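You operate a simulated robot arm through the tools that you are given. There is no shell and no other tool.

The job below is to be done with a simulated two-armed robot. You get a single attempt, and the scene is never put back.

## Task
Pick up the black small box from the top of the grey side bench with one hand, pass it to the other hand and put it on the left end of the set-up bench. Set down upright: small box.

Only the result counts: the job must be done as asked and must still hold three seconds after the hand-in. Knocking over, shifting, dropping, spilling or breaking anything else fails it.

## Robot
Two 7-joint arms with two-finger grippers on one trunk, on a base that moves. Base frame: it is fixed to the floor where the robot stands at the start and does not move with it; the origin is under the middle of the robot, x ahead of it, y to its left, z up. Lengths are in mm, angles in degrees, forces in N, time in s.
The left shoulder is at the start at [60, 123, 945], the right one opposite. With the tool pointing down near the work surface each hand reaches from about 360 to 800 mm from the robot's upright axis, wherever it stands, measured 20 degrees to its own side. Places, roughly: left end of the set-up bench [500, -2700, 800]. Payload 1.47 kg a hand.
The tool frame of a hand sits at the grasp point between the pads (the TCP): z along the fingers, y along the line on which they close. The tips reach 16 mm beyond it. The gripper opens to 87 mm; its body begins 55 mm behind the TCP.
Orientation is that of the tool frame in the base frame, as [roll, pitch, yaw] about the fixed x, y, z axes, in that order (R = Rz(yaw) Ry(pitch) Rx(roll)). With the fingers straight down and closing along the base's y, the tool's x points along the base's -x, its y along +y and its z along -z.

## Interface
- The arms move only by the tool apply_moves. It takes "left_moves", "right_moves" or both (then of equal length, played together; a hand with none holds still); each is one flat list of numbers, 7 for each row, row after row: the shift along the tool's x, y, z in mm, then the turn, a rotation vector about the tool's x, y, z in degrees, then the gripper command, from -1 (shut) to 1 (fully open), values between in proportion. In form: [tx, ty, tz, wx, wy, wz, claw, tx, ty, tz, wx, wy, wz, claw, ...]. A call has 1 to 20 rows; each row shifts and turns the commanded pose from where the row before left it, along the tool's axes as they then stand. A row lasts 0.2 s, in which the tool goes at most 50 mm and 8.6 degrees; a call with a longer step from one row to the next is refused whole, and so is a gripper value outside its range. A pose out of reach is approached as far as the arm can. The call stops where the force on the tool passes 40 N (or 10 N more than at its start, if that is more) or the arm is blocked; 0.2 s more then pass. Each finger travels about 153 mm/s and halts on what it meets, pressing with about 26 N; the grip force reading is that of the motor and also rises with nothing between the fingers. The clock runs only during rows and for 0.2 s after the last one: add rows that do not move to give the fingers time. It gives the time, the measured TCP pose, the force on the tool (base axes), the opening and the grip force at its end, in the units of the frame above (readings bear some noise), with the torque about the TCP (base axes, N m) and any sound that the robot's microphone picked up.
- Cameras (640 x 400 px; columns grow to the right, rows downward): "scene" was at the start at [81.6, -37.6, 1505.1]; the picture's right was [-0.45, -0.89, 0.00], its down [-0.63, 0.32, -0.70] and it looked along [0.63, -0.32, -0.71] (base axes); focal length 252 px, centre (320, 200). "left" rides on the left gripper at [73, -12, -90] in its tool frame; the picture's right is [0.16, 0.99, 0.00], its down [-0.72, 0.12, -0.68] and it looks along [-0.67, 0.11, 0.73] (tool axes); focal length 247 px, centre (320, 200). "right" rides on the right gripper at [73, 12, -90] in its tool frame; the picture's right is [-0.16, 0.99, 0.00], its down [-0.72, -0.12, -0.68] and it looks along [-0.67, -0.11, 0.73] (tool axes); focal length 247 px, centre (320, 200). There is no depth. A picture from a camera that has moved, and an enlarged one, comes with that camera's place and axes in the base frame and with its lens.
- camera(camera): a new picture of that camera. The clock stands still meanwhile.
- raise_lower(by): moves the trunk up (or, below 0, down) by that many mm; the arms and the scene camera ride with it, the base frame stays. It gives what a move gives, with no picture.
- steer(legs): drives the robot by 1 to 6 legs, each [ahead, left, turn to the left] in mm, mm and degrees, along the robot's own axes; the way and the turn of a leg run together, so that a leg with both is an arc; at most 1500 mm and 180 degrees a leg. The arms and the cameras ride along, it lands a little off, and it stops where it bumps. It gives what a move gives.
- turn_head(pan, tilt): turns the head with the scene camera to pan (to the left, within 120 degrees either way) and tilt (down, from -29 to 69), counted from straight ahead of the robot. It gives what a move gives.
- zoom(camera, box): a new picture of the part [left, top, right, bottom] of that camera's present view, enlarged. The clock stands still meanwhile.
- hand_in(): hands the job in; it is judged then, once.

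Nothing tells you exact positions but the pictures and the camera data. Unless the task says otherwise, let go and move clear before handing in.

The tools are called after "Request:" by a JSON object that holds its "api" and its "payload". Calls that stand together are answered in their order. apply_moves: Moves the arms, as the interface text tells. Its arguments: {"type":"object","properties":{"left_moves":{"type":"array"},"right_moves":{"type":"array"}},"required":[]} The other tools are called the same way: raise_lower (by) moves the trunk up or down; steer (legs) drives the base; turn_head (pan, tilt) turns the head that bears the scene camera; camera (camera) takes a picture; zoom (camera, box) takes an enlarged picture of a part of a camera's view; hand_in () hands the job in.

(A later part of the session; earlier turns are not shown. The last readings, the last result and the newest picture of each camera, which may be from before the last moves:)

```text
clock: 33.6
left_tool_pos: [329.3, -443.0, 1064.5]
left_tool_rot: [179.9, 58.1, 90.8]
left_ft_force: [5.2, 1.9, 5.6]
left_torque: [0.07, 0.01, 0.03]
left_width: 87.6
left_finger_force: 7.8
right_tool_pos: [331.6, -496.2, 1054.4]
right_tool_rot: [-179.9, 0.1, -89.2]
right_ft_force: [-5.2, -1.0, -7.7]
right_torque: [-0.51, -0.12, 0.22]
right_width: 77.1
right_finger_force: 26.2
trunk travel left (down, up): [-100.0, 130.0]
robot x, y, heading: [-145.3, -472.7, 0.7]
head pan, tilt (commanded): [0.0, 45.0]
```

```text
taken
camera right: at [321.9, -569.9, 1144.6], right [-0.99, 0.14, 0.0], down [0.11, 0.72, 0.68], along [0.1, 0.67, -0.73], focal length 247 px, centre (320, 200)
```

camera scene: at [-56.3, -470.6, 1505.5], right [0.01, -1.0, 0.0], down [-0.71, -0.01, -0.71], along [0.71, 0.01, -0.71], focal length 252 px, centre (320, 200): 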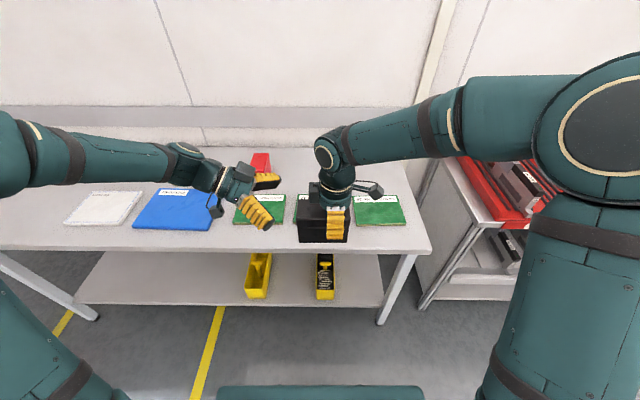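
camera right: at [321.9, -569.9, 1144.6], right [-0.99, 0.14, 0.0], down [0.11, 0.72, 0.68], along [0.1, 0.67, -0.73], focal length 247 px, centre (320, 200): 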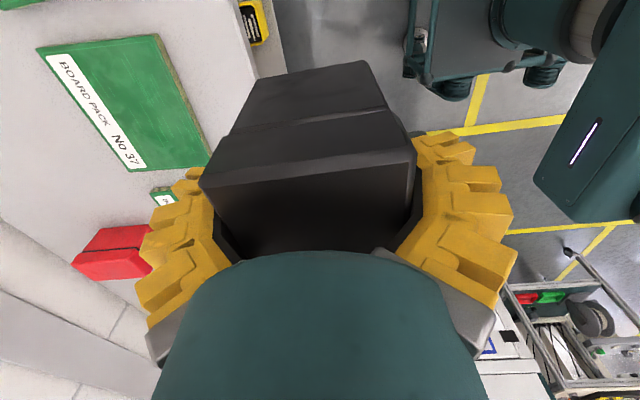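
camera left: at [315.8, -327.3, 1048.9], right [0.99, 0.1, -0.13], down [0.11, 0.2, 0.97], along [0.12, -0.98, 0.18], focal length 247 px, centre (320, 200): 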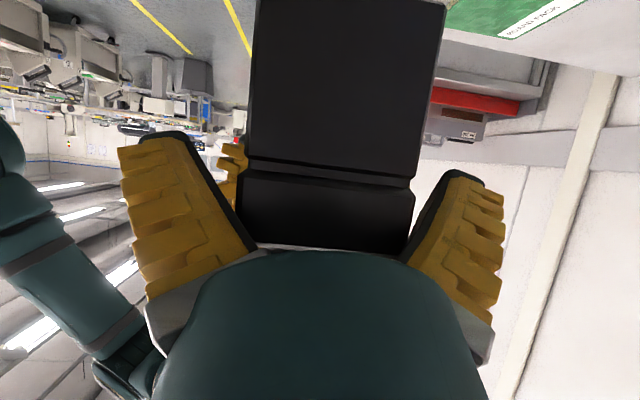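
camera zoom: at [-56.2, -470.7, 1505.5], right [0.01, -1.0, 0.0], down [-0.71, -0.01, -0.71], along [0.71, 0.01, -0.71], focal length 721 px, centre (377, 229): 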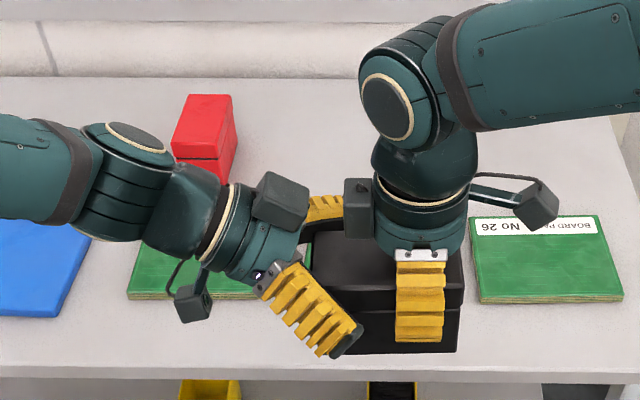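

The left fingers narrow toward the palm and one is pressing lightly on the box, about 5 N. I'll back off 6 mm and shift 2.5 mm away from the touching side before closing.

Request:
{"api": "apply_moves", "payload": {"left_moves": [0, 1.2, -3, 0, 0, 0, 1, 0, 1.3, -3, 0, 0, 0, 1, 0, 0, 0, 0, 0, 0, 1]}}

Request:
{"api": "camera", "payload": {"camera": "left"}}

Request:
{"api": "camera", "payload": {"camera": "right"}}

```text
clock: 34.4
left_tool_pos: [332.3, -435.9, 1065.0]
left_tool_rot: [-179.9, 58.0, 91.0]
left_ft_force: [0.5, 0.9, 0.5]
left_torque: [0.05, 0.02, -0.01]
left_width: 87.1
left_finger_force: 0.1
right_tool_pos: [331.7, -497.2, 1054.9]
right_tool_rot: [-179.9, -0.1, -89.3]
right_ft_force: [-0.2, -0.6, -2.9]
right_torque: [-0.06, 0.01, 0.02]
right_width: 76.9
right_finger_force: 26.0
trunk travel left (down, up): [-100.0, 130.0]
robot x, y, heading: [-145.1, -472.3, 0.9]
head pan, tilt (commanded): [0.0, 45.0]
```

```text
taken
camera left: at [318.3, -321.0, 1050.1], right [0.99, 0.1, -0.13], down [0.11, 0.2, 0.97], along [0.12, -0.98, 0.18], focal length 247 px, centre (320, 200)
```

left: 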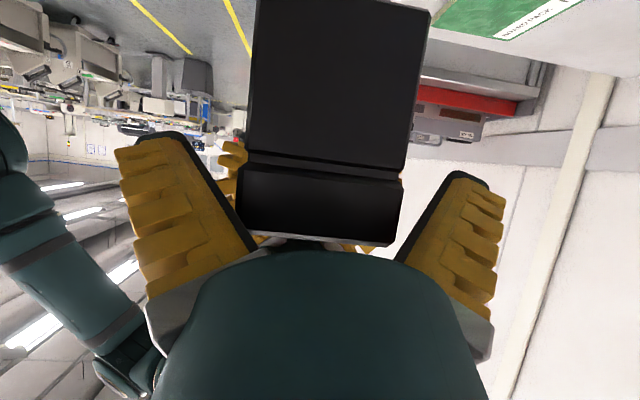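

```text
taken
camera right: at [322.5, -571.0, 1144.7], right [-0.99, 0.15, 0.0], down [0.11, 0.72, 0.68], along [0.1, 0.67, -0.73], focal length 247 px, centre (320, 200)
```

right: 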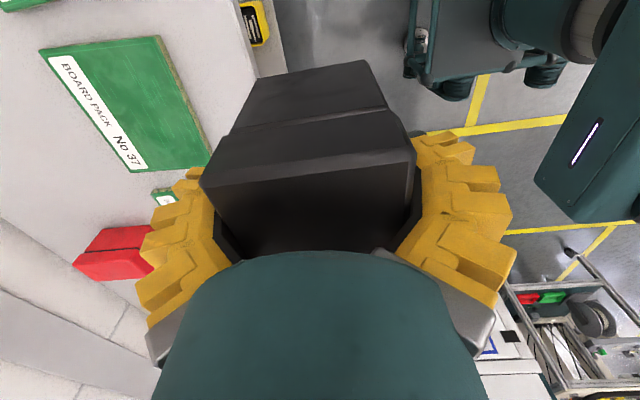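

The contact is gone and the box is centred within 1 mm between the left fingers. I'll close the left hand while the right keeps holding.

Request:
{"api": "apply_moves", "payload": {"left_moves": [0, 0, 0, 0, 0, 0, 0.6, 0, 0, 0, 0, 0, 0, 0, 0, 0, 0, 0, 0, 0, -1, 0, 0, 0, 0, 0, 0, -1, 0, 0, 0, 0, 0, 0, -1, 0, 0, 0, 0, 0, 0, -1]}}

Request:
{"api": "camera", "payload": {"camera": "left"}}

Request:
{"api": "zoom", "payload": {"camera": "scene", "box": [200, 120, 400, 260]}}

Request:
{"api": "camera", "payload": {"camera": "right"}}

```text
clock: 35.8
left_tool_pos: [332.3, -436.3, 1065.4]
left_tool_rot: [180.0, 58.0, 91.0]
left_ft_force: [-8.1, 4.9, 4.7]
left_torque: [-0.23, -0.15, -0.38]
left_width: 72.5
left_finger_force: 25.9
right_tool_pos: [332.0, -497.0, 1053.5]
right_tool_rot: [180.0, 0.0, -89.4]
right_ft_force: [8.8, -5.3, -8.2]
right_torque: [-0.1, 0.2, -0.08]
right_width: 77.1
right_finger_force: 25.8
trunk travel left (down, up): [-100.0, 130.0]
robot x, y, heading: [-146.6, -472.0, 0.8]
head pan, tilt (commanded): [0.0, 45.0]
```

```text
taken
camera left: at [318.3, -321.0, 1050.2], right [0.99, 0.1, -0.13], down [0.11, 0.2, 0.97], along [0.12, -0.98, 0.18], focal length 247 px, centre (320, 200)
```

left: 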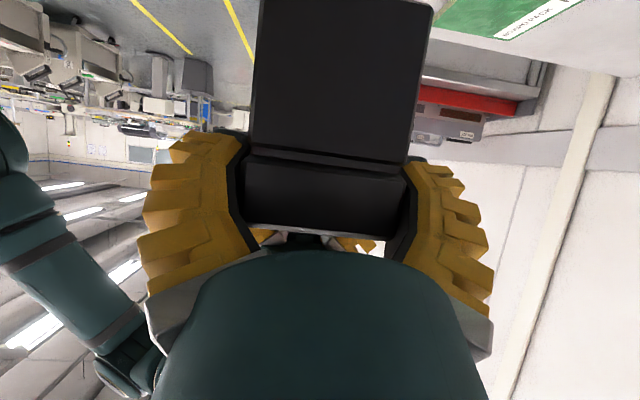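

```text
2.86 times, centred on (300, 190) of scene
camera zoom: at [-56.0, -470.8, 1505.4], right [0.01, -1.0, 0.0], down [-0.71, -0.01, -0.71], along [0.71, 0.01, -0.71], focal length 721 px, centre (377, 229)
```

zoom: 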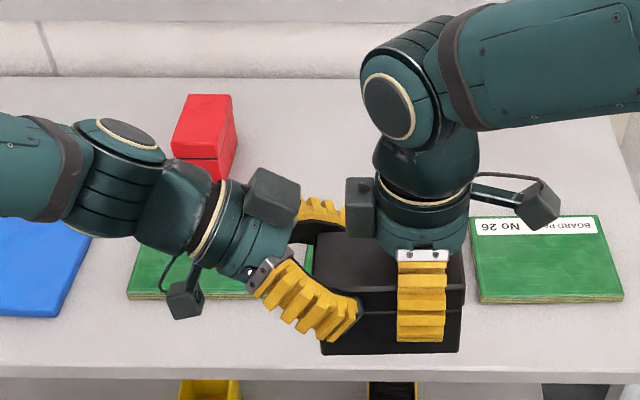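

```text
taken
camera right: at [322.6, -571.2, 1144.5], right [-0.99, 0.15, 0.0], down [0.11, 0.73, 0.68], along [0.1, 0.67, -0.73], focal length 247 px, centre (320, 200)
```

right: 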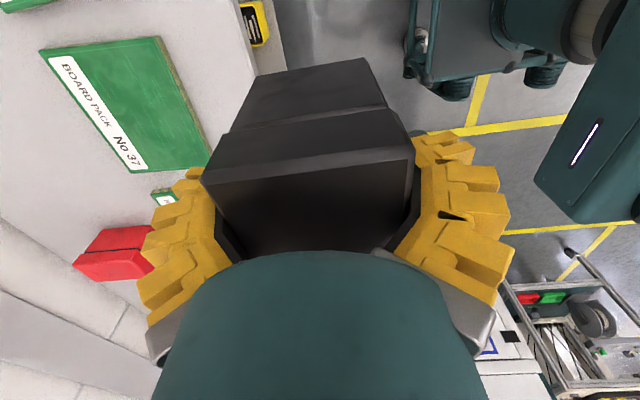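

Both hands now hold the box, each with about 26 N. I'll open the right hand and watch the box stay in the left.

Request:
{"api": "apply_moves", "payload": {"right_moves": [0, 0, 0, 0, 0, 0, 0.85, 0, 0, 0, 0, 0, 0, 1, 0, 0, 0, 0, 0, 0, 1, 0, 0, 0, 0, 0, 0, 1], "left_moves": [0, 0, 0, 0, 0, 0, -1, 0, 0, 0, 0, 0, 0, -1, 0, 0, 0, 0, 0, 0, -1, 0, 0, 0, 0, 0, 0, -1]}}

Request:
{"api": "zoom", "payload": {"camera": "scene", "box": [200, 120, 400, 260]}}

Request:
{"api": "camera", "payload": {"camera": "right"}}

Request:
{"api": "camera", "payload": {"camera": "left"}}

```text
clock: 36.8
left_tool_pos: [332.9, -435.7, 1065.1]
left_tool_rot: [-180.0, 58.0, 91.0]
left_ft_force: [-0.6, -1.3, 0.0]
left_torque: [0.17, 0.0, -0.06]
left_width: 72.0
left_finger_force: 26.0
right_tool_pos: [332.0, -498.2, 1053.5]
right_tool_rot: [-180.0, 0.0, -89.2]
right_ft_force: [0.8, 0.0, 0.5]
right_torque: [0.01, 0.03, 0.02]
right_width: 87.5
right_finger_force: 0.0
trunk travel left (down, up): [-100.0, 130.0]
robot x, y, heading: [-144.6, -468.8, 0.9]
head pan, tilt (commanded): [0.0, 45.0]
```

```text
2.86 times, centred on (300, 190) of scene
camera zoom: at [-56.0, -470.8, 1505.4], right [0.01, -1.0, 0.0], down [-0.71, -0.01, -0.71], along [0.71, 0.01, -0.71], focal length 721 px, centre (377, 229)
```

zoom: 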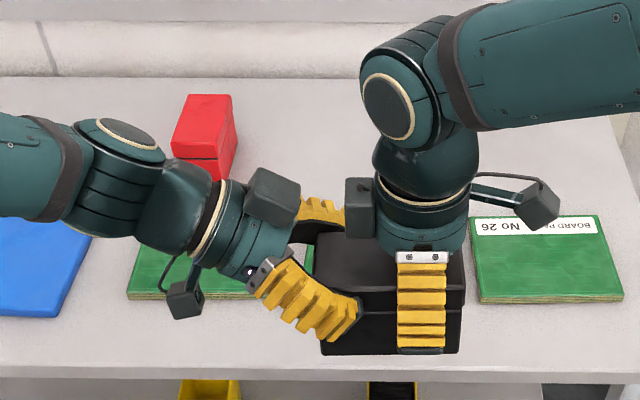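

```text
taken
camera right: at [322.5, -570.9, 1144.5], right [-0.99, 0.14, 0.0], down [0.11, 0.72, 0.68], along [0.1, 0.67, -0.73], focal length 247 px, centre (320, 200)
```

right: 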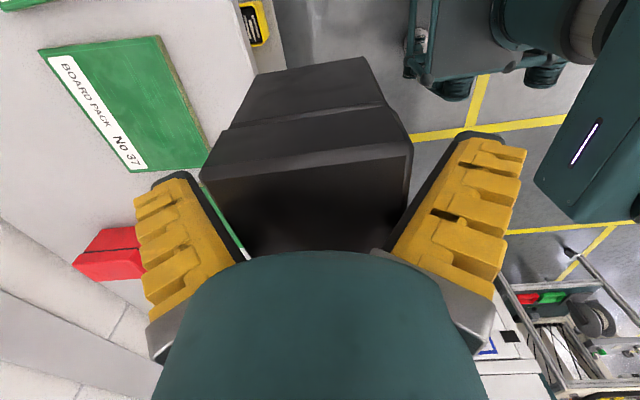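

```text
taken
camera left: at [318.4, -321.0, 1050.3], right [0.99, 0.1, -0.13], down [0.11, 0.2, 0.97], along [0.12, -0.98, 0.18], focal length 247 px, centre (320, 200)
```

left: 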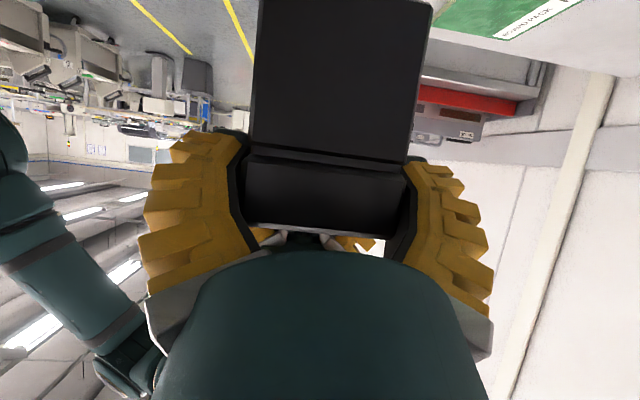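

The right hand is open and the box stays in the left grip. I'll lift the right hand straight up off the box.

Request:
{"api": "apply_moves", "payload": {"right_moves": [0, 0, -10, 0, 0, 0, 1, 0, 0, -25, 0, 0, 0, 1, 0, 0, -35, 0, 0, 0, 1, 0, 0, -35, 0, 0, 0, 1, 0, 0, -35, 0, 0, 0, 1, 0, 0, -20, 0, 0, 0, 1], "left_moves": [0, 0, 0, 0, 0, 0, -1, 0, 0, 0, 0, 0, 0, -1, 0, 0, 0, 0, 0, 0, -1, 0, 0, 0, 0, 0, 0, -1, 0, 0, 0, 0, 0, 0, -1, 0, 0, 0, 0, 0, 0, -1]}}

Request:
{"api": "zoom", "payload": {"camera": "scene", "box": [200, 120, 400, 260]}}

Request:
{"api": "camera", "payload": {"camera": "right"}}

```text
clock: 38.2
left_tool_pos: [331.5, -436.4, 1064.7]
left_tool_rot: [-180.0, 58.0, 90.9]
left_ft_force: [0.0, 0.8, 0.6]
left_torque: [0.15, -0.01, -0.04]
left_width: 72.1
left_finger_force: 25.6
right_tool_pos: [328.7, -496.2, 1213.5]
right_tool_rot: [-179.9, 0.0, -89.2]
right_ft_force: [0.1, -0.5, 0.3]
right_torque: [0.0, -0.02, 0.01]
right_width: 86.8
right_finger_force: 0.0
trunk travel left (down, up): [-100.0, 130.0]
robot x, y, heading: [-146.3, -470.1, 0.5]
head pan, tilt (commanded): [0.0, 45.0]
```

```text
2.86 times, centred on (300, 190) of scene
camera zoom: at [-56.1, -470.8, 1505.5], right [0.01, -1.0, 0.0], down [-0.71, -0.01, -0.71], along [0.71, 0.01, -0.71], focal length 721 px, centre (377, 229)
```

zoom: 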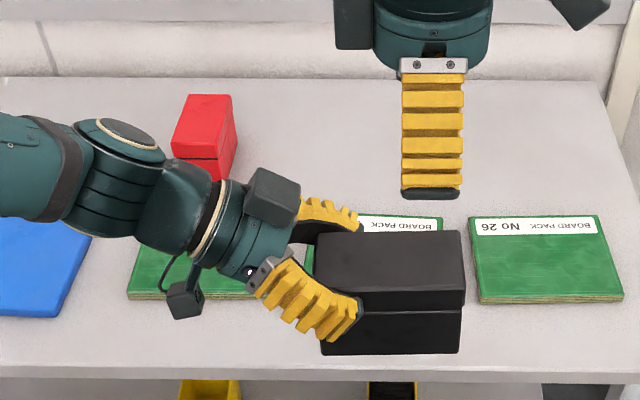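

```text
taken
camera right: at [320.3, -569.9, 1304.5], right [-0.99, 0.14, 0.0], down [0.11, 0.72, 0.68], along [0.1, 0.67, -0.73], focal length 247 px, centre (320, 200)
```

right: 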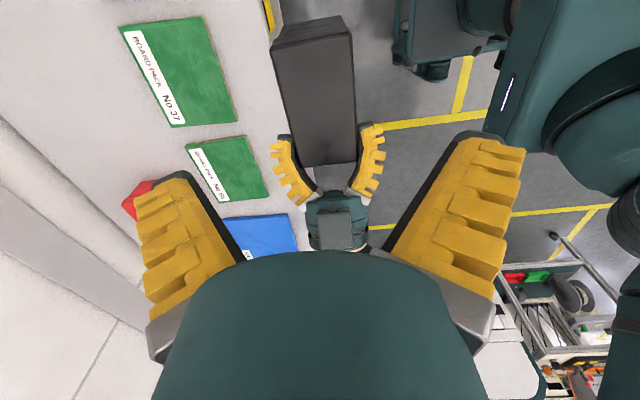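

The left hand alone now holds the box, which looks level. I'll zoom in to measure any small tilt.

Request:
{"api": "zoom", "payload": {"camera": "scene", "box": [290, 180, 354, 250]}}

Request:
{"api": "zoom", "payload": {"camera": "right", "box": [250, 0, 400, 200]}}

```text
5.71 times, centred on (322, 215) of scene
camera zoom: at [-56.1, -470.8, 1505.5], right [0.01, -1.0, 0.0], down [-0.71, -0.01, -0.71], along [0.71, 0.01, -0.71], focal length 1441 px, centre (309, 114)
```

zoom: 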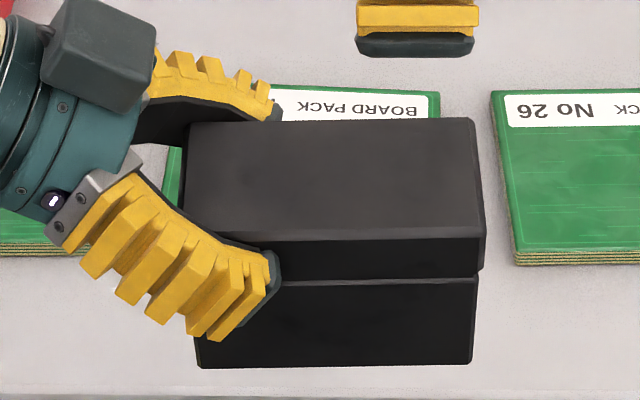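

```text
2.00 times, centred on (325, 100) of right
camera zoom: at [320.3, -569.9, 1304.5], right [-0.99, 0.14, 0.0], down [0.11, 0.72, 0.68], along [0.1, 0.67, -0.73], focal length 494 px, centre (310, 400)
```

zoom: 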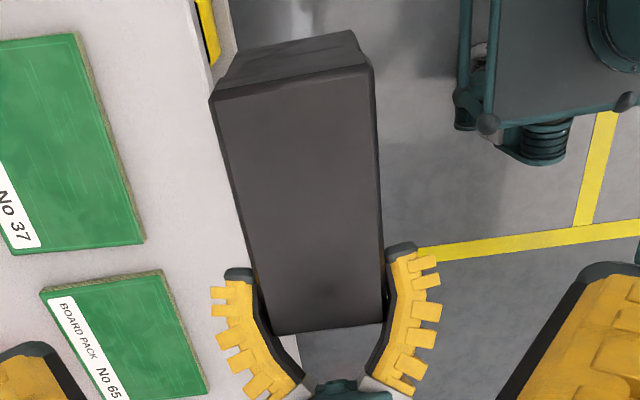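

There seems to be a slight tilt of 1–3°, left end low. I'll take finer zooms to pin it down.

Request:
{"api": "zoom", "payload": {"camera": "scene", "box": [334, 180, 358, 195]}}

Request:
{"api": "zoom", "payload": {"camera": "scene", "box": [330, 205, 362, 225]}}

Request:
{"api": "zoom", "payload": {"camera": "scene", "box": [330, 227, 362, 247]}}

Request:
{"api": "zoom", "payload": {"camera": "scene", "box": [290, 227, 322, 247]}}

Request:
{"api": "zoom", "payload": {"camera": "scene", "box": [290, 175, 322, 195]}}

```text
16.00 times, centred on (346, 188) of scene
camera zoom: at [-56.1, -470.8, 1505.5], right [0.01, -1.0, 0.0], down [-0.71, -0.01, -0.71], along [0.71, 0.01, -0.71], focal length 4035 px, centre (-96, 400)
```

zoom: 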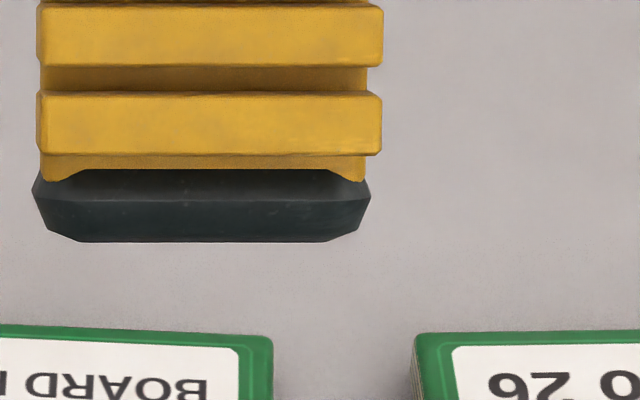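

```text
16.00 times, centred on (346, 215) of scene
camera zoom: at [-56.1, -470.8, 1505.5], right [0.01, -1.0, 0.0], down [-0.71, -0.01, -0.71], along [0.71, 0.01, -0.71], focal length 4035 px, centre (-96, -40)
```

zoom: 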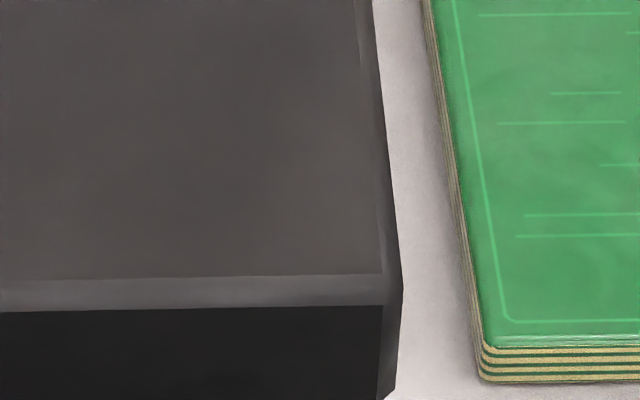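

```text
16.00 times, centred on (346, 237) of scene
camera zoom: at [-56.1, -470.8, 1505.5], right [0.01, -1.0, 0.0], down [-0.71, -0.01, -0.71], along [0.71, 0.01, -0.71], focal length 4035 px, centre (-96, -392)
```

zoom: 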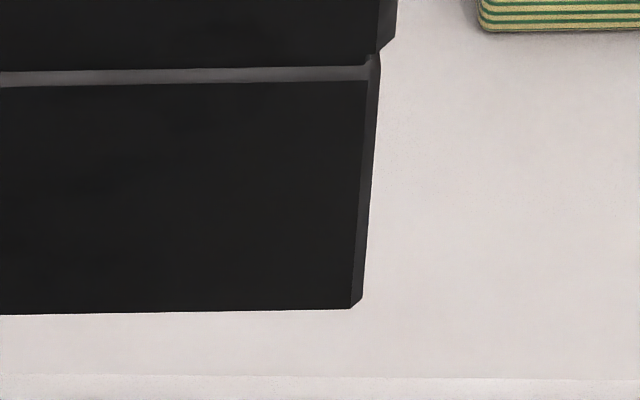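

```text
16.00 times, centred on (306, 237) of scene
camera zoom: at [-56.1, -470.8, 1505.5], right [0.01, -1.0, 0.0], down [-0.71, -0.01, -0.71], along [0.71, 0.01, -0.71], focal length 4035 px, centre (544, -392)
```

zoom: 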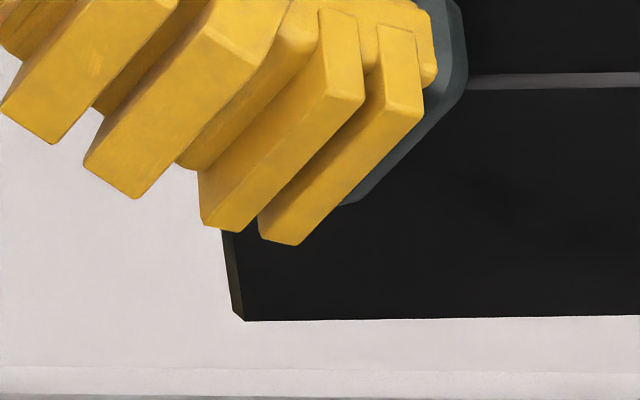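

```text
16.00 times, centred on (306, 185) of scene
camera zoom: at [-56.1, -470.8, 1505.5], right [0.01, -1.0, 0.0], down [-0.71, -0.01, -0.71], along [0.71, 0.01, -0.71], focal length 4035 px, centre (544, 440)
```

zoom: 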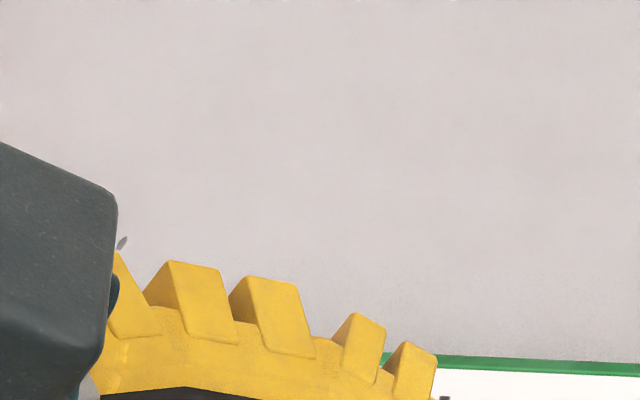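

The tilt is about 1.7° about the forward axis, left end low. I'll check the other tilt axis through the left wrist camera before correcting.

Request:
{"api": "zoom", "payload": {"camera": "left", "box": [220, 0, 460, 150]}}

Request:
{"api": "zoom", "payload": {"camera": "left", "box": [220, 130, 440, 260]}}

```text
2.67 times, centred on (340, 75) of left
camera zoom: at [318.3, -320.9, 1050.3], right [0.99, 0.1, -0.13], down [0.11, 0.2, 0.97], along [0.12, -0.98, 0.18], focal length 659 px, centre (267, 533)
```

zoom: 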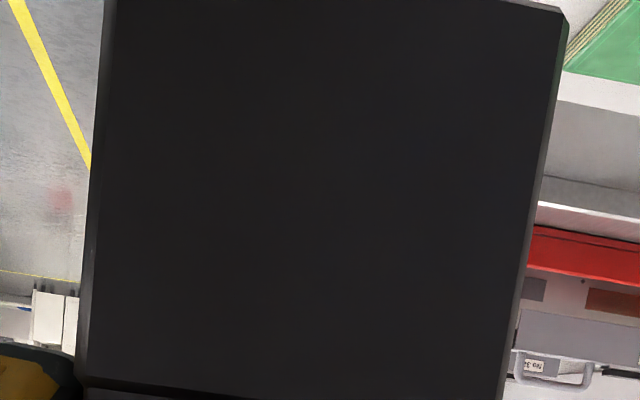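

```text
2.91 times, centred on (330, 195) of left
camera zoom: at [318.3, -320.9, 1050.3], right [0.99, 0.1, -0.13], down [0.11, 0.2, 0.97], along [0.12, -0.98, 0.18], focal length 718 px, centre (291, 214)
```

zoom: 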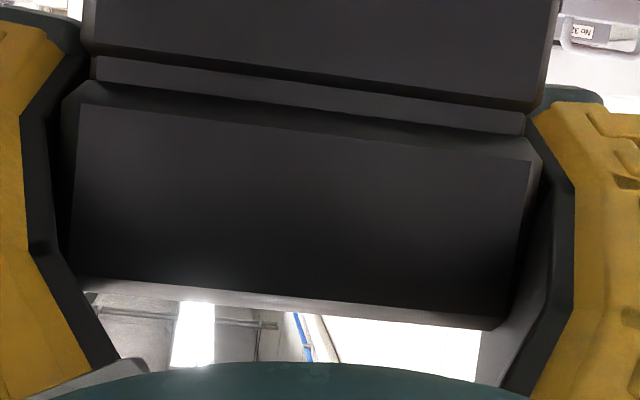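

The other axis is level, so only the 1.7° needs taking out. I'll correct that, move the free right hand aside to the right, then back off and drive along the aisle toward the set-up bench.

Request:
{"api": "apply_moves", "payload": {"left_moves": [0, 0, 0, 0, 0.8, 0, -1, 0, 0, 0, 0, 0.9, 0, -1, 0, 0, 0, 0, 0, 0, -1, 0, 0, 0, 0, 0, 0, -1, 0, 0, 0, 0, 0, 0, -1, 0, 0, 0, 0, 0, 0, -1], "right_moves": [35, 0, 0, 0, 0, 0, 1, 35, 0, 0, 0, 0, 0, 1, 35, 0, 0, 0, 0, 0, 1, 35, 0, 0, 0, 0, 0, 1, 35, 0, 0, 0, 0, 0, 1, 20, 0, 0, 0, 0, 0, 1]}}

Request:
{"api": "steer", "payload": {"legs": [[-120, 0, -0.7]]}}

Request:
{"api": "turn_head", "payload": {"pan": -70, "tilt": 25}}

Request:
{"api": "camera", "payload": {"camera": "scene"}}

```text
clock: 39.6
left_tool_pos: [332.1, -436.3, 1065.7]
left_tool_rot: [180.0, 56.3, 90.9]
left_ft_force: [0.4, 0.6, -0.1]
left_torque: [0.11, 0.02, -0.02]
left_width: 71.9
left_finger_force: 26.1
right_tool_pos: [335.5, -693.3, 1211.9]
right_tool_rot: [-180.0, 0.1, -89.1]
right_ft_force: [-0.2, -0.7, -0.2]
right_torque: [-0.01, -0.02, -0.02]
right_width: 87.2
right_finger_force: 0.1
trunk travel left (down, up): [-100.0, 130.0]
robot x, y, heading: [-147.8, -470.3, 0.8]
head pan, tilt (commanded): [0.0, 45.0]
```

```text
clock: 40.8
left_tool_pos: [218.8, -441.9, 1065.7]
left_tool_rot: [180.0, 56.3, 90.2]
left_ft_force: [-0.4, 0.0, 0.5]
left_torque: [0.11, -0.01, -0.01]
left_width: 71.9
left_finger_force: 25.9
right_tool_pos: [220.0, -700.3, 1213.2]
right_tool_rot: [-179.9, 0.0, -90.0]
right_ft_force: [-0.2, 0.3, 0.3]
right_torque: [0.04, -0.03, 0.01]
right_width: 86.8
right_finger_force: 0.1
trunk travel left (down, up): [-100.0, 130.0]
robot x, y, heading: [-260.1, -469.9, 0.1]
head pan, tilt (commanded): [0.0, 45.0]
```

```text
clock: 42.2
left_tool_pos: [220.5, -441.9, 1065.1]
left_tool_rot: [180.0, 56.3, 90.3]
left_ft_force: [0.4, 0.0, -0.2]
left_torque: [0.11, -0.01, 0.0]
left_width: 71.9
left_finger_force: 26.1
right_tool_pos: [220.1, -700.2, 1211.8]
right_tool_rot: [180.0, 0.1, -89.9]
right_ft_force: [0.6, -0.6, -0.6]
right_torque: [0.03, 0.04, 0.03]
right_width: 87.1
right_finger_force: 0.0
trunk travel left (down, up): [-100.0, 130.0]
robot x, y, heading: [-257.7, -471.5, -0.2]
head pan, tilt (commanded): [-70.0, 25.0]
```

```text
taken
camera scene: at [-218.1, -559.4, 1536.0], right [-0.94, -0.34, 0.0], down [-0.15, 0.4, -0.91], along [0.31, -0.85, -0.42], focal length 252 px, centre (320, 200)
```

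scene: 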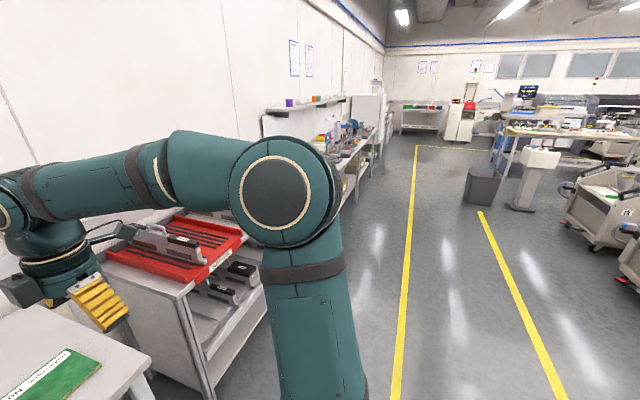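

The aisle ahead is clear and the set-up bench with its shelf stands past the rack. I'll drive sideways 1.3 m and look again.

Request:
{"api": "steer", "payload": {"legs": [[0, -1300, 0]]}}

Request:
{"api": "turn_head", "payload": {"pan": -45, "tilt": 30}}

Request:
{"api": "camera", "payload": {"camera": "scene"}}

Request:
{"api": "camera", "payload": {"camera": "right"}}

```text
clock: 53.7
left_tool_pos: [247.9, -1705.1, 1066.2]
left_tool_rot: [-180.0, 56.4, 92.8]
left_ft_force: [0.3, 0.8, -0.3]
left_torque: [0.09, -0.02, 0.0]
left_width: 71.3
left_finger_force: 26.2
right_tool_pos: [257.4, -1962.0, 1212.4]
right_tool_rot: [-180.0, 0.0, -87.4]
right_ft_force: [-0.1, -0.3, -0.3]
right_torque: [-0.01, 0.02, 0.0]
right_width: 86.8
right_finger_force: 0.1
trunk travel left (down, up): [-100.0, 130.0]
robot x, y, heading: [-226.0, -1753.0, 2.7]
head pan, tilt (commanded): [-70.0, 25.0]
```

```text
clock: 54.6
left_tool_pos: [248.1, -1706.3, 1066.0]
left_tool_rot: [-180.0, 56.3, 92.8]
left_ft_force: [-0.2, -0.1, -0.3]
left_torque: [0.12, -0.01, -0.04]
left_width: 71.0
left_finger_force: 26.0
right_tool_pos: [259.7, -1963.1, 1212.2]
right_tool_rot: [-179.9, 0.0, -87.4]
right_ft_force: [0.7, -1.0, -0.8]
right_torque: [0.02, 0.0, 0.0]
right_width: 87.0
right_finger_force: 0.0
trunk travel left (down, up): [-100.0, 130.0]
robot x, y, heading: [-233.0, -1756.4, 2.7]
head pan, tilt (commanded): [-45.0, 30.0]
```

```text
taken
camera scene: at [-153.2, -1817.5, 1528.1], right [-0.68, -0.74, 0.0], down [-0.37, 0.34, -0.87], along [0.64, -0.58, -0.5], focal length 252 px, centre (320, 200)
```

scene: 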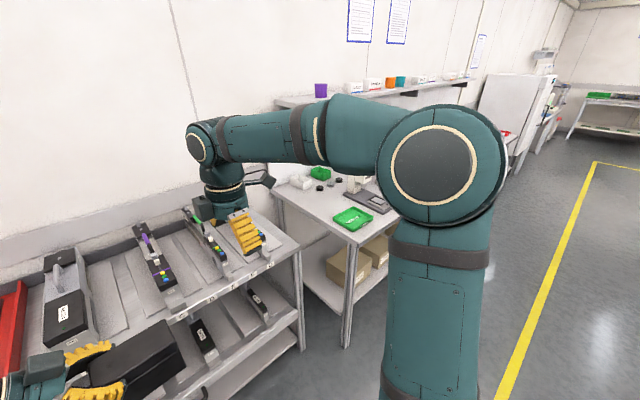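

```text
taken
camera right: at [251.7, -2036.8, 1302.3], right [-0.99, 0.11, 0.0], down [0.08, 0.73, 0.68], along [0.08, 0.68, -0.73], focal length 247 px, centre (320, 200)
```

right: 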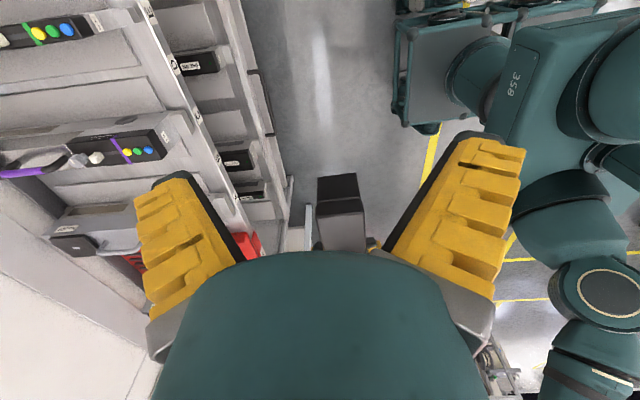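

The set-up bench begins just past the rack, with a green tray and small parts on it, so I need a free spot near its left end. I'll drive another 0.7 m, straighten the heading and look.

Request:
{"api": "steer", "payload": {"legs": [[0, -750, -2.7]]}}

Request:
{"api": "turn_head", "payload": {"pan": -15, "tilt": 40}}

Request:
{"api": "camera", "payload": {"camera": "scene"}}

Request:
{"api": "camera", "payload": {"camera": "right"}}

Request:
{"api": "camera", "payload": {"camera": "left"}}

```text
clock: 61.5
left_tool_pos: [261.0, -2474.8, 1066.2]
left_tool_rot: [180.0, 56.2, 89.5]
left_ft_force: [0.6, -0.5, -1.1]
left_torque: [0.13, -0.03, -0.02]
left_width: 70.8
left_finger_force: 25.6
right_tool_pos: [256.9, -2732.5, 1212.3]
right_tool_rot: [180.0, 0.0, -90.9]
right_ft_force: [0.5, 0.5, 0.0]
right_torque: [-0.05, -0.01, 0.05]
right_width: 86.9
right_finger_force: 0.0
trunk travel left (down, up): [-100.0, 130.0]
robot x, y, heading: [-219.9, -2496.1, -1.0]
head pan, tilt (commanded): [-45.0, 30.0]
```

```text
clock: 62.5
left_tool_pos: [260.3, -2475.4, 1065.2]
left_tool_rot: [180.0, 56.3, 89.5]
left_ft_force: [0.4, -0.7, 0.0]
left_torque: [0.12, -0.01, -0.06]
left_width: 70.7
left_finger_force: 26.1
right_tool_pos: [257.7, -2731.0, 1211.9]
right_tool_rot: [-180.0, 0.1, -90.9]
right_ft_force: [-0.3, -0.1, 0.4]
right_torque: [-0.02, -0.03, -0.02]
right_width: 87.0
right_finger_force: 0.1
trunk travel left (down, up): [-100.0, 130.0]
robot x, y, heading: [-217.8, -2495.4, -1.0]
head pan, tilt (commanded): [-15.0, 40.0]
```

```text
taken
camera scene: at [-127.2, -2519.9, 1512.7], right [-0.27, -0.96, 0.0], down [-0.62, 0.18, -0.77], along [0.74, -0.21, -0.64], focal length 252 px, centre (320, 200)
```

scene: 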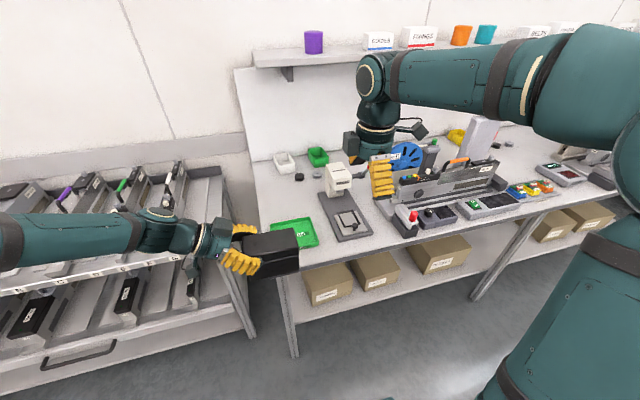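

```text
taken
camera right: at [245.0, -2804.7, 1302.3], right [-0.98, 0.17, 0.0], down [0.13, 0.72, 0.68], along [0.12, 0.67, -0.73], focal length 247 px, centre (320, 200)
```

right: 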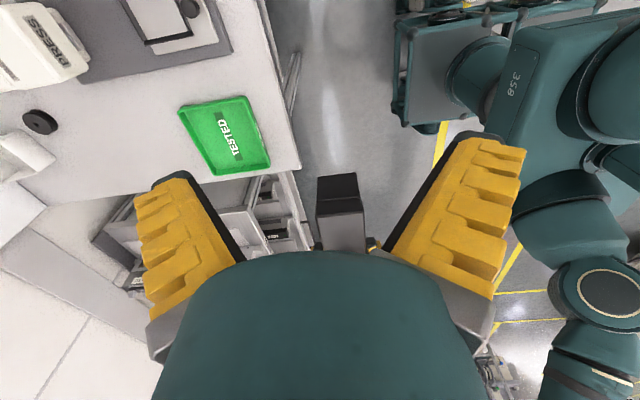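

```text
taken
camera left: at [250.8, -2358.1, 1053.5], right [0.99, 0.08, -0.13], down [0.12, 0.16, 0.98], along [0.1, -0.98, 0.15], focal length 247 px, centre (320, 200)
```

left: 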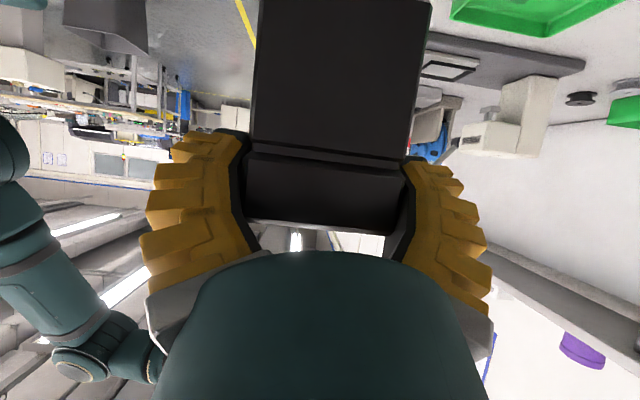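

I can see the left end of the set-up bench: a green "TESTED" tray at the near corner, a press device to its right and small bins at the back. I'll zoom in to find a free spot there.

Request:
{"api": "zoom", "payload": {"camera": "scene", "box": [220, 120, 420, 300]}}

Request:
{"api": "turn_head", "payload": {"pan": -10, "tilt": 55}}

Request:
{"api": "camera", "payload": {"camera": "scene"}}

```text
2.22 times, centred on (320, 210) of scene
camera zoom: at [-127.2, -2519.9, 1512.7], right [-0.27, -0.96, 0.0], down [-0.62, 0.18, -0.77], along [0.74, -0.21, -0.64], focal length 560 px, centre (320, 178)
```

zoom: 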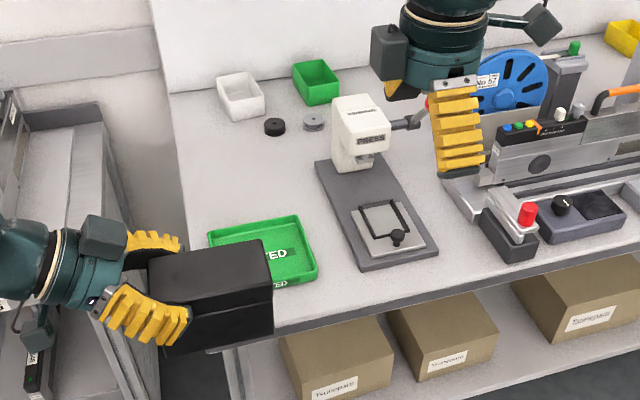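

```text
clock: 63.2
left_tool_pos: [260.8, -2474.5, 1065.6]
left_tool_rot: [179.9, 56.2, 89.5]
left_ft_force: [0.5, -0.4, 0.0]
left_torque: [0.12, 0.02, -0.03]
left_width: 70.9
left_finger_force: 26.0
right_tool_pos: [257.3, -2731.9, 1212.3]
right_tool_rot: [180.0, -0.1, -90.9]
right_ft_force: [0.2, -0.3, 0.0]
right_torque: [0.01, 0.0, 0.01]
right_width: 86.9
right_finger_force: 0.0
trunk travel left (down, up): [-100.0, 130.0]
robot x, y, heading: [-215.4, -2496.8, -0.8]
head pan, tilt (commanded): [-10.0, 55.0]
```

```text
taken
camera scene: at [-138.1, -2510.2, 1492.1], right [-0.19, -0.98, 0.0], down [-0.8, 0.15, -0.57], along [0.56, -0.11, -0.82], focal length 252 px, centre (320, 200)
```

scene: 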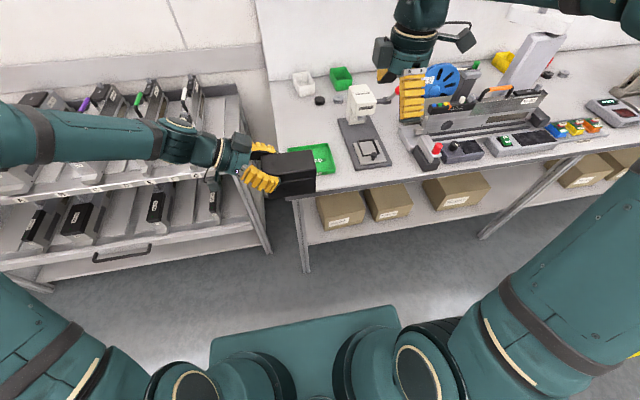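

The free area at the left end lies behind the green tray, with the press to the right and the bins at the back. I'll zoom with the right wrist camera to cross-check positions.

Request:
{"api": "zoom", "payload": {"camera": "right", "box": [290, 150, 390, 260]}}

Request:
{"api": "zoom", "payload": {"camera": "right", "box": [0, 0, 320, 200]}}

Request:
{"api": "zoom", "payload": {"camera": "scene", "box": [240, 40, 420, 220]}}

```text
3.64 times, centred on (340, 205) of right
camera zoom: at [245.0, -2804.7, 1302.3], right [-0.98, 0.17, 0.0], down [0.13, 0.72, 0.68], along [0.12, 0.67, -0.73], focal length 898 px, centre (247, 182)
```

zoom: 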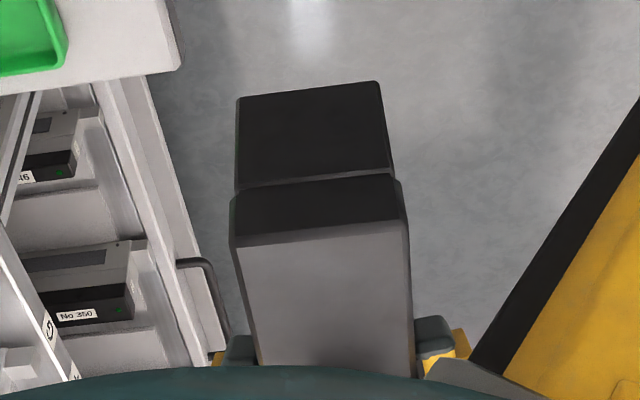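

```text
2.00 times, centred on (160, 100) of right
camera zoom: at [245.0, -2804.7, 1302.3], right [-0.98, 0.17, 0.0], down [0.13, 0.72, 0.68], along [0.12, 0.67, -0.73], focal length 494 px, centre (640, 400)
```

zoom: 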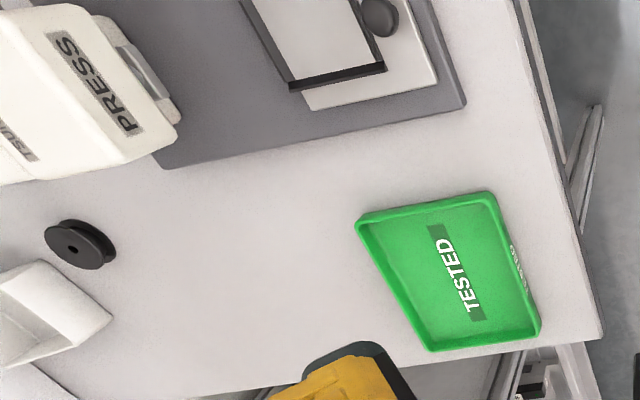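

```text
2.22 times, centred on (330, 130) of scene
camera zoom: at [-138.1, -2510.2, 1492.1], right [-0.19, -0.98, 0.0], down [-0.8, 0.15, -0.57], along [0.56, -0.11, -0.82], focal length 560 px, centre (298, 356)
```

zoom: 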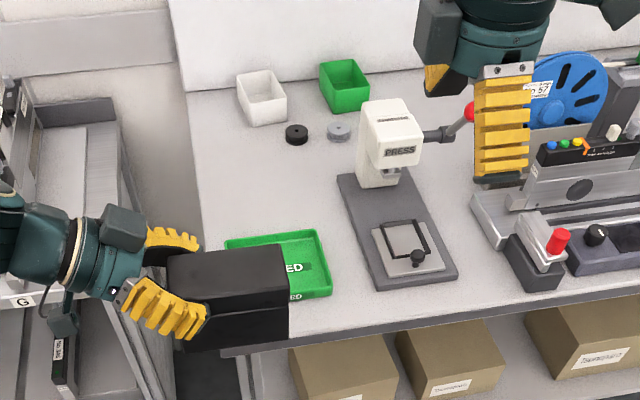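

From the two views the set-up bench top is higher, at about z = 840. The free spot nearest the named place is just behind the tray and left of the press, around (605, -2640). I'll drive to stand in front of it, leaving a margin between the base and the bench front at x ≈ 340.

Request:
{"api": "steer", "payload": {"legs": [[0, -144, 0.9], [195, 0, 0]]}}

Request:
{"api": "turn_head", "payload": {"pan": 0, "tilt": 45}}

Request:
{"api": "camera", "payload": {"camera": "scene"}}

Request:
{"api": "zoom", "payload": {"camera": "scene", "box": [200, 60, 400, 260]}}

Request:
{"api": "camera", "payload": {"camera": "right"}}

```text
clock: 66.3
left_tool_pos: [452.6, -2610.3, 1064.7]
left_tool_rot: [-180.0, 56.3, 90.3]
left_ft_force: [-0.3, -0.6, 0.1]
left_torque: [0.09, -0.04, -0.03]
left_width: 70.6
left_finger_force: 26.0
right_tool_pos: [451.3, -2867.5, 1210.8]
right_tool_rot: [179.9, 0.0, -90.0]
right_ft_force: [-0.6, -0.1, 0.1]
right_torque: [0.01, 0.02, 0.04]
right_width: 86.8
right_finger_force: 0.1
trunk travel left (down, up): [-100.0, 130.0]
robot x, y, heading: [-27.7, -2639.6, 0.0]
head pan, tilt (commanded): [-10.0, 55.0]
```

```text
clock: 67.0
left_tool_pos: [451.0, -2609.6, 1065.7]
left_tool_rot: [179.9, 56.3, 90.4]
left_ft_force: [0.5, 0.1, -0.8]
left_torque: [0.14, -0.03, 0.0]
left_width: 70.6
left_finger_force: 25.7
right_tool_pos: [450.7, -2867.3, 1211.7]
right_tool_rot: [-179.9, 0.1, -89.9]
right_ft_force: [-0.1, 0.1, -1.7]
right_torque: [-0.01, -0.01, -0.01]
right_width: 86.9
right_finger_force: 0.0
trunk travel left (down, up): [-100.0, 130.0]
robot x, y, heading: [-27.4, -2636.4, 0.1]
head pan, tilt (commanded): [0.0, 45.0]
```

```text
taken
camera scene: at [62.9, -2640.1, 1505.4], right [0.0, -1.0, 0.0], down [-0.71, 0.0, -0.71], along [0.71, 0.0, -0.71], focal length 252 px, centre (320, 200)
```

scene: 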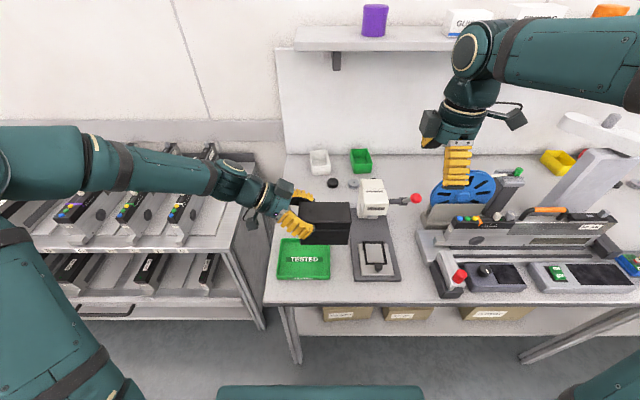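

```text
2.00 times, centred on (300, 160) of scene
camera zoom: at [62.9, -2640.1, 1505.4], right [0.0, -1.0, 0.0], down [-0.71, 0.0, -0.71], along [0.71, 0.0, -0.71], focal length 504 px, centre (360, 280)
```

zoom: 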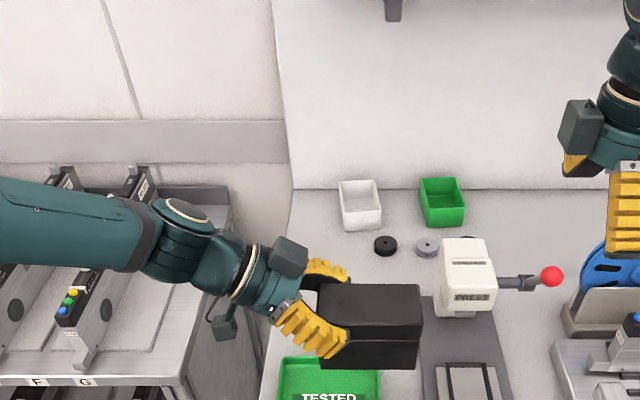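

```text
taken
camera right: at [440.6, -2940.8, 1302.4], right [-0.99, 0.16, 0.0], down [0.11, 0.72, 0.68], along [0.11, 0.67, -0.73], focal length 247 px, centre (320, 200)
```

right: 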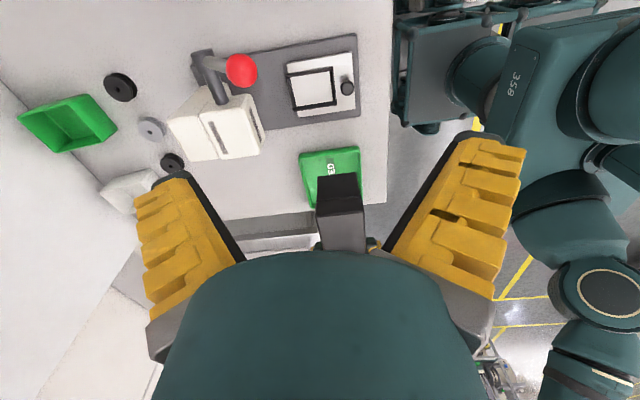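

The robot stands squarely in front of the bench and two-view triangulation confirms the bench top at z ≈ 840. I'll carry the box forward over the free spot behind the tray, still high, then check.

Request:
{"api": "apply_moves", "payload": {"left_moves": [0.5, 15, -0.8, 0, 0, 0, -1, 1, 30, -1.5, 0, 0, 0, -1, 1, 30, -1.5, 0, 0, 0, -1, 1, 30, -1.5, 0, 0, 0, -1, 1, 30, -1.5, 0, 0, 0, -1, 1, 19, -1.5, 0, 0, 0, -1, 0, 0, 0, 0, 0, 0, -1]}}

Request:
{"api": "camera", "payload": {"camera": "scene"}}

Request:
{"api": "zoom", "payload": {"camera": "scene", "box": [240, 130, 400, 290]}}

Request:
{"api": "camera", "payload": {"camera": "right"}}

Request:
{"api": "camera", "payload": {"camera": "left"}}

```text
clock: 68.6
left_tool_pos: [606.2, -2598.6, 1062.4]
left_tool_rot: [180.0, 56.4, 90.3]
left_ft_force: [-0.1, 0.1, 0.7]
left_torque: [0.14, 0.0, -0.03]
left_width: 70.6
left_finger_force: 26.2
right_tool_pos: [451.4, -2867.7, 1212.6]
right_tool_rot: [179.9, -0.1, -89.9]
right_ft_force: [-1.0, 0.6, -0.1]
right_torque: [-0.02, -0.03, 0.04]
right_width: 87.1
right_finger_force: 0.1
trunk travel left (down, up): [-100.0, 130.0]
robot x, y, heading: [-27.0, -2637.8, -0.1]
head pan, tilt (commanded): [0.0, 45.0]
```

```text
taken
camera scene: at [62.8, -2640.1, 1505.5], right [0.0, -1.0, 0.0], down [-0.71, 0.0, -0.71], along [0.71, 0.0, -0.71], focal length 252 px, centre (320, 200)
```

scene: 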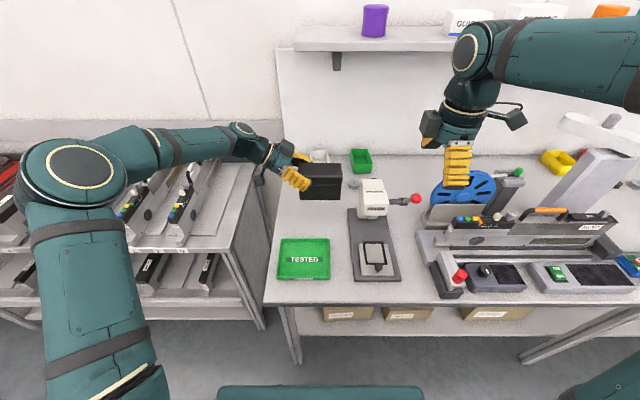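

```text
2.50 times, centred on (320, 210) of scene
camera zoom: at [62.8, -2640.1, 1505.5], right [0.0, -1.0, 0.0], down [-0.71, 0.0, -0.71], along [0.71, 0.0, -0.71], focal length 630 px, centre (320, 175)
```

zoom: 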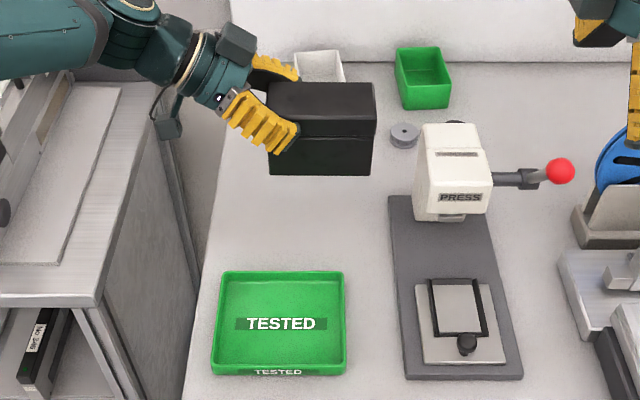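

```text
taken
camera right: at [440.6, -2940.8, 1302.4], right [-0.99, 0.16, 0.0], down [0.11, 0.72, 0.68], along [0.11, 0.67, -0.73], focal length 247 px, centre (320, 200)
```

right: 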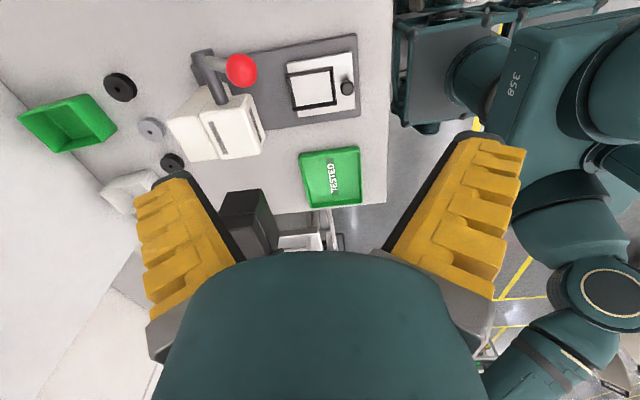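

```text
taken
camera left: at [594.3, -2484.0, 1052.0], right [0.99, 0.09, -0.13], down [0.12, 0.16, 0.98], along [0.11, -0.98, 0.15], focal length 247 px, centre (320, 200)
```

left: 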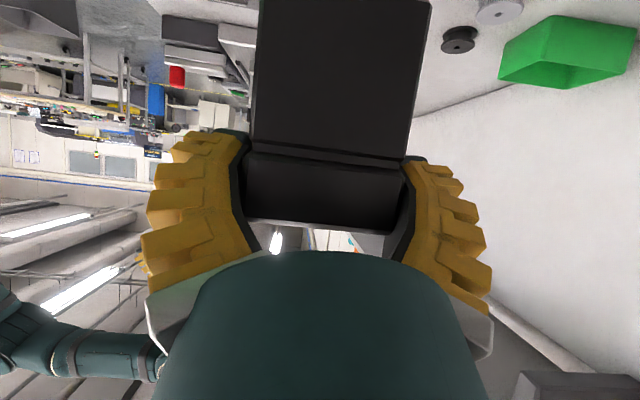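

The box is over the spot, spanning y from -2582 to -2699, clear of the tray (back edge x ≈ 539) and the press (left edge y ≈ -2735). I'll check its level finely before lowering.

Request:
{"api": "zoom", "payload": {"camera": "scene", "box": [295, 160, 345, 205]}}

Request:
{"api": "zoom", "payload": {"camera": "scene", "box": [326, 184, 350, 204]}}

Request:
{"api": "zoom", "payload": {"camera": "scene", "box": [292, 184, 316, 204]}}

```text
8.89 times, centred on (320, 182) of scene
camera zoom: at [62.8, -2640.1, 1505.5], right [0.0, -1.0, 0.0], down [-0.71, 0.0, -0.71], along [0.71, 0.0, -0.71], focal length 2242 px, centre (320, 356)
```

zoom: 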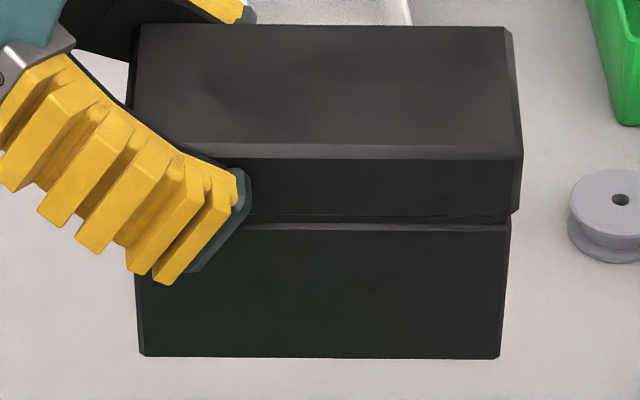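

```text
16.00 times, centred on (338, 194) of scene
camera zoom: at [62.8, -2640.1, 1505.5], right [0.0, -1.0, 0.0], down [-0.71, 0.0, -0.71], along [0.71, 0.0, -0.71], focal length 4035 px, centre (32, 296)
```

zoom: 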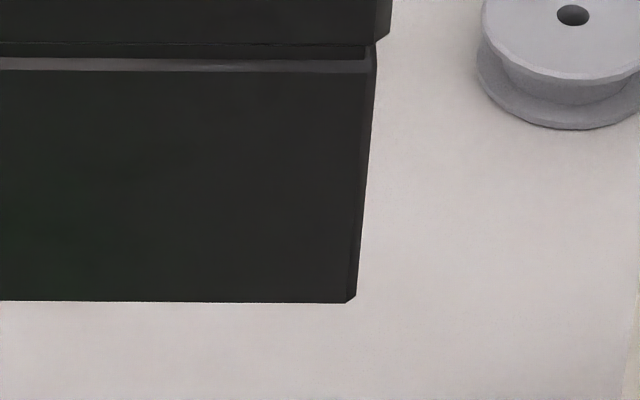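

```text
16.00 times, centred on (304, 194) of scene
camera zoom: at [62.8, -2640.1, 1505.5], right [0.0, -1.0, 0.0], down [-0.71, 0.0, -0.71], along [0.71, 0.0, -0.71], focal length 4035 px, centre (576, 296)
```

zoom: 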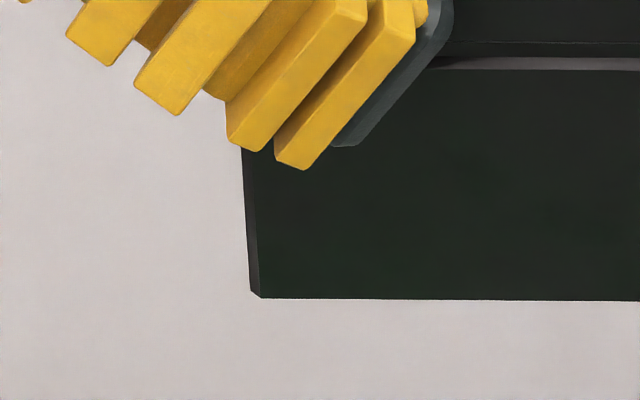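

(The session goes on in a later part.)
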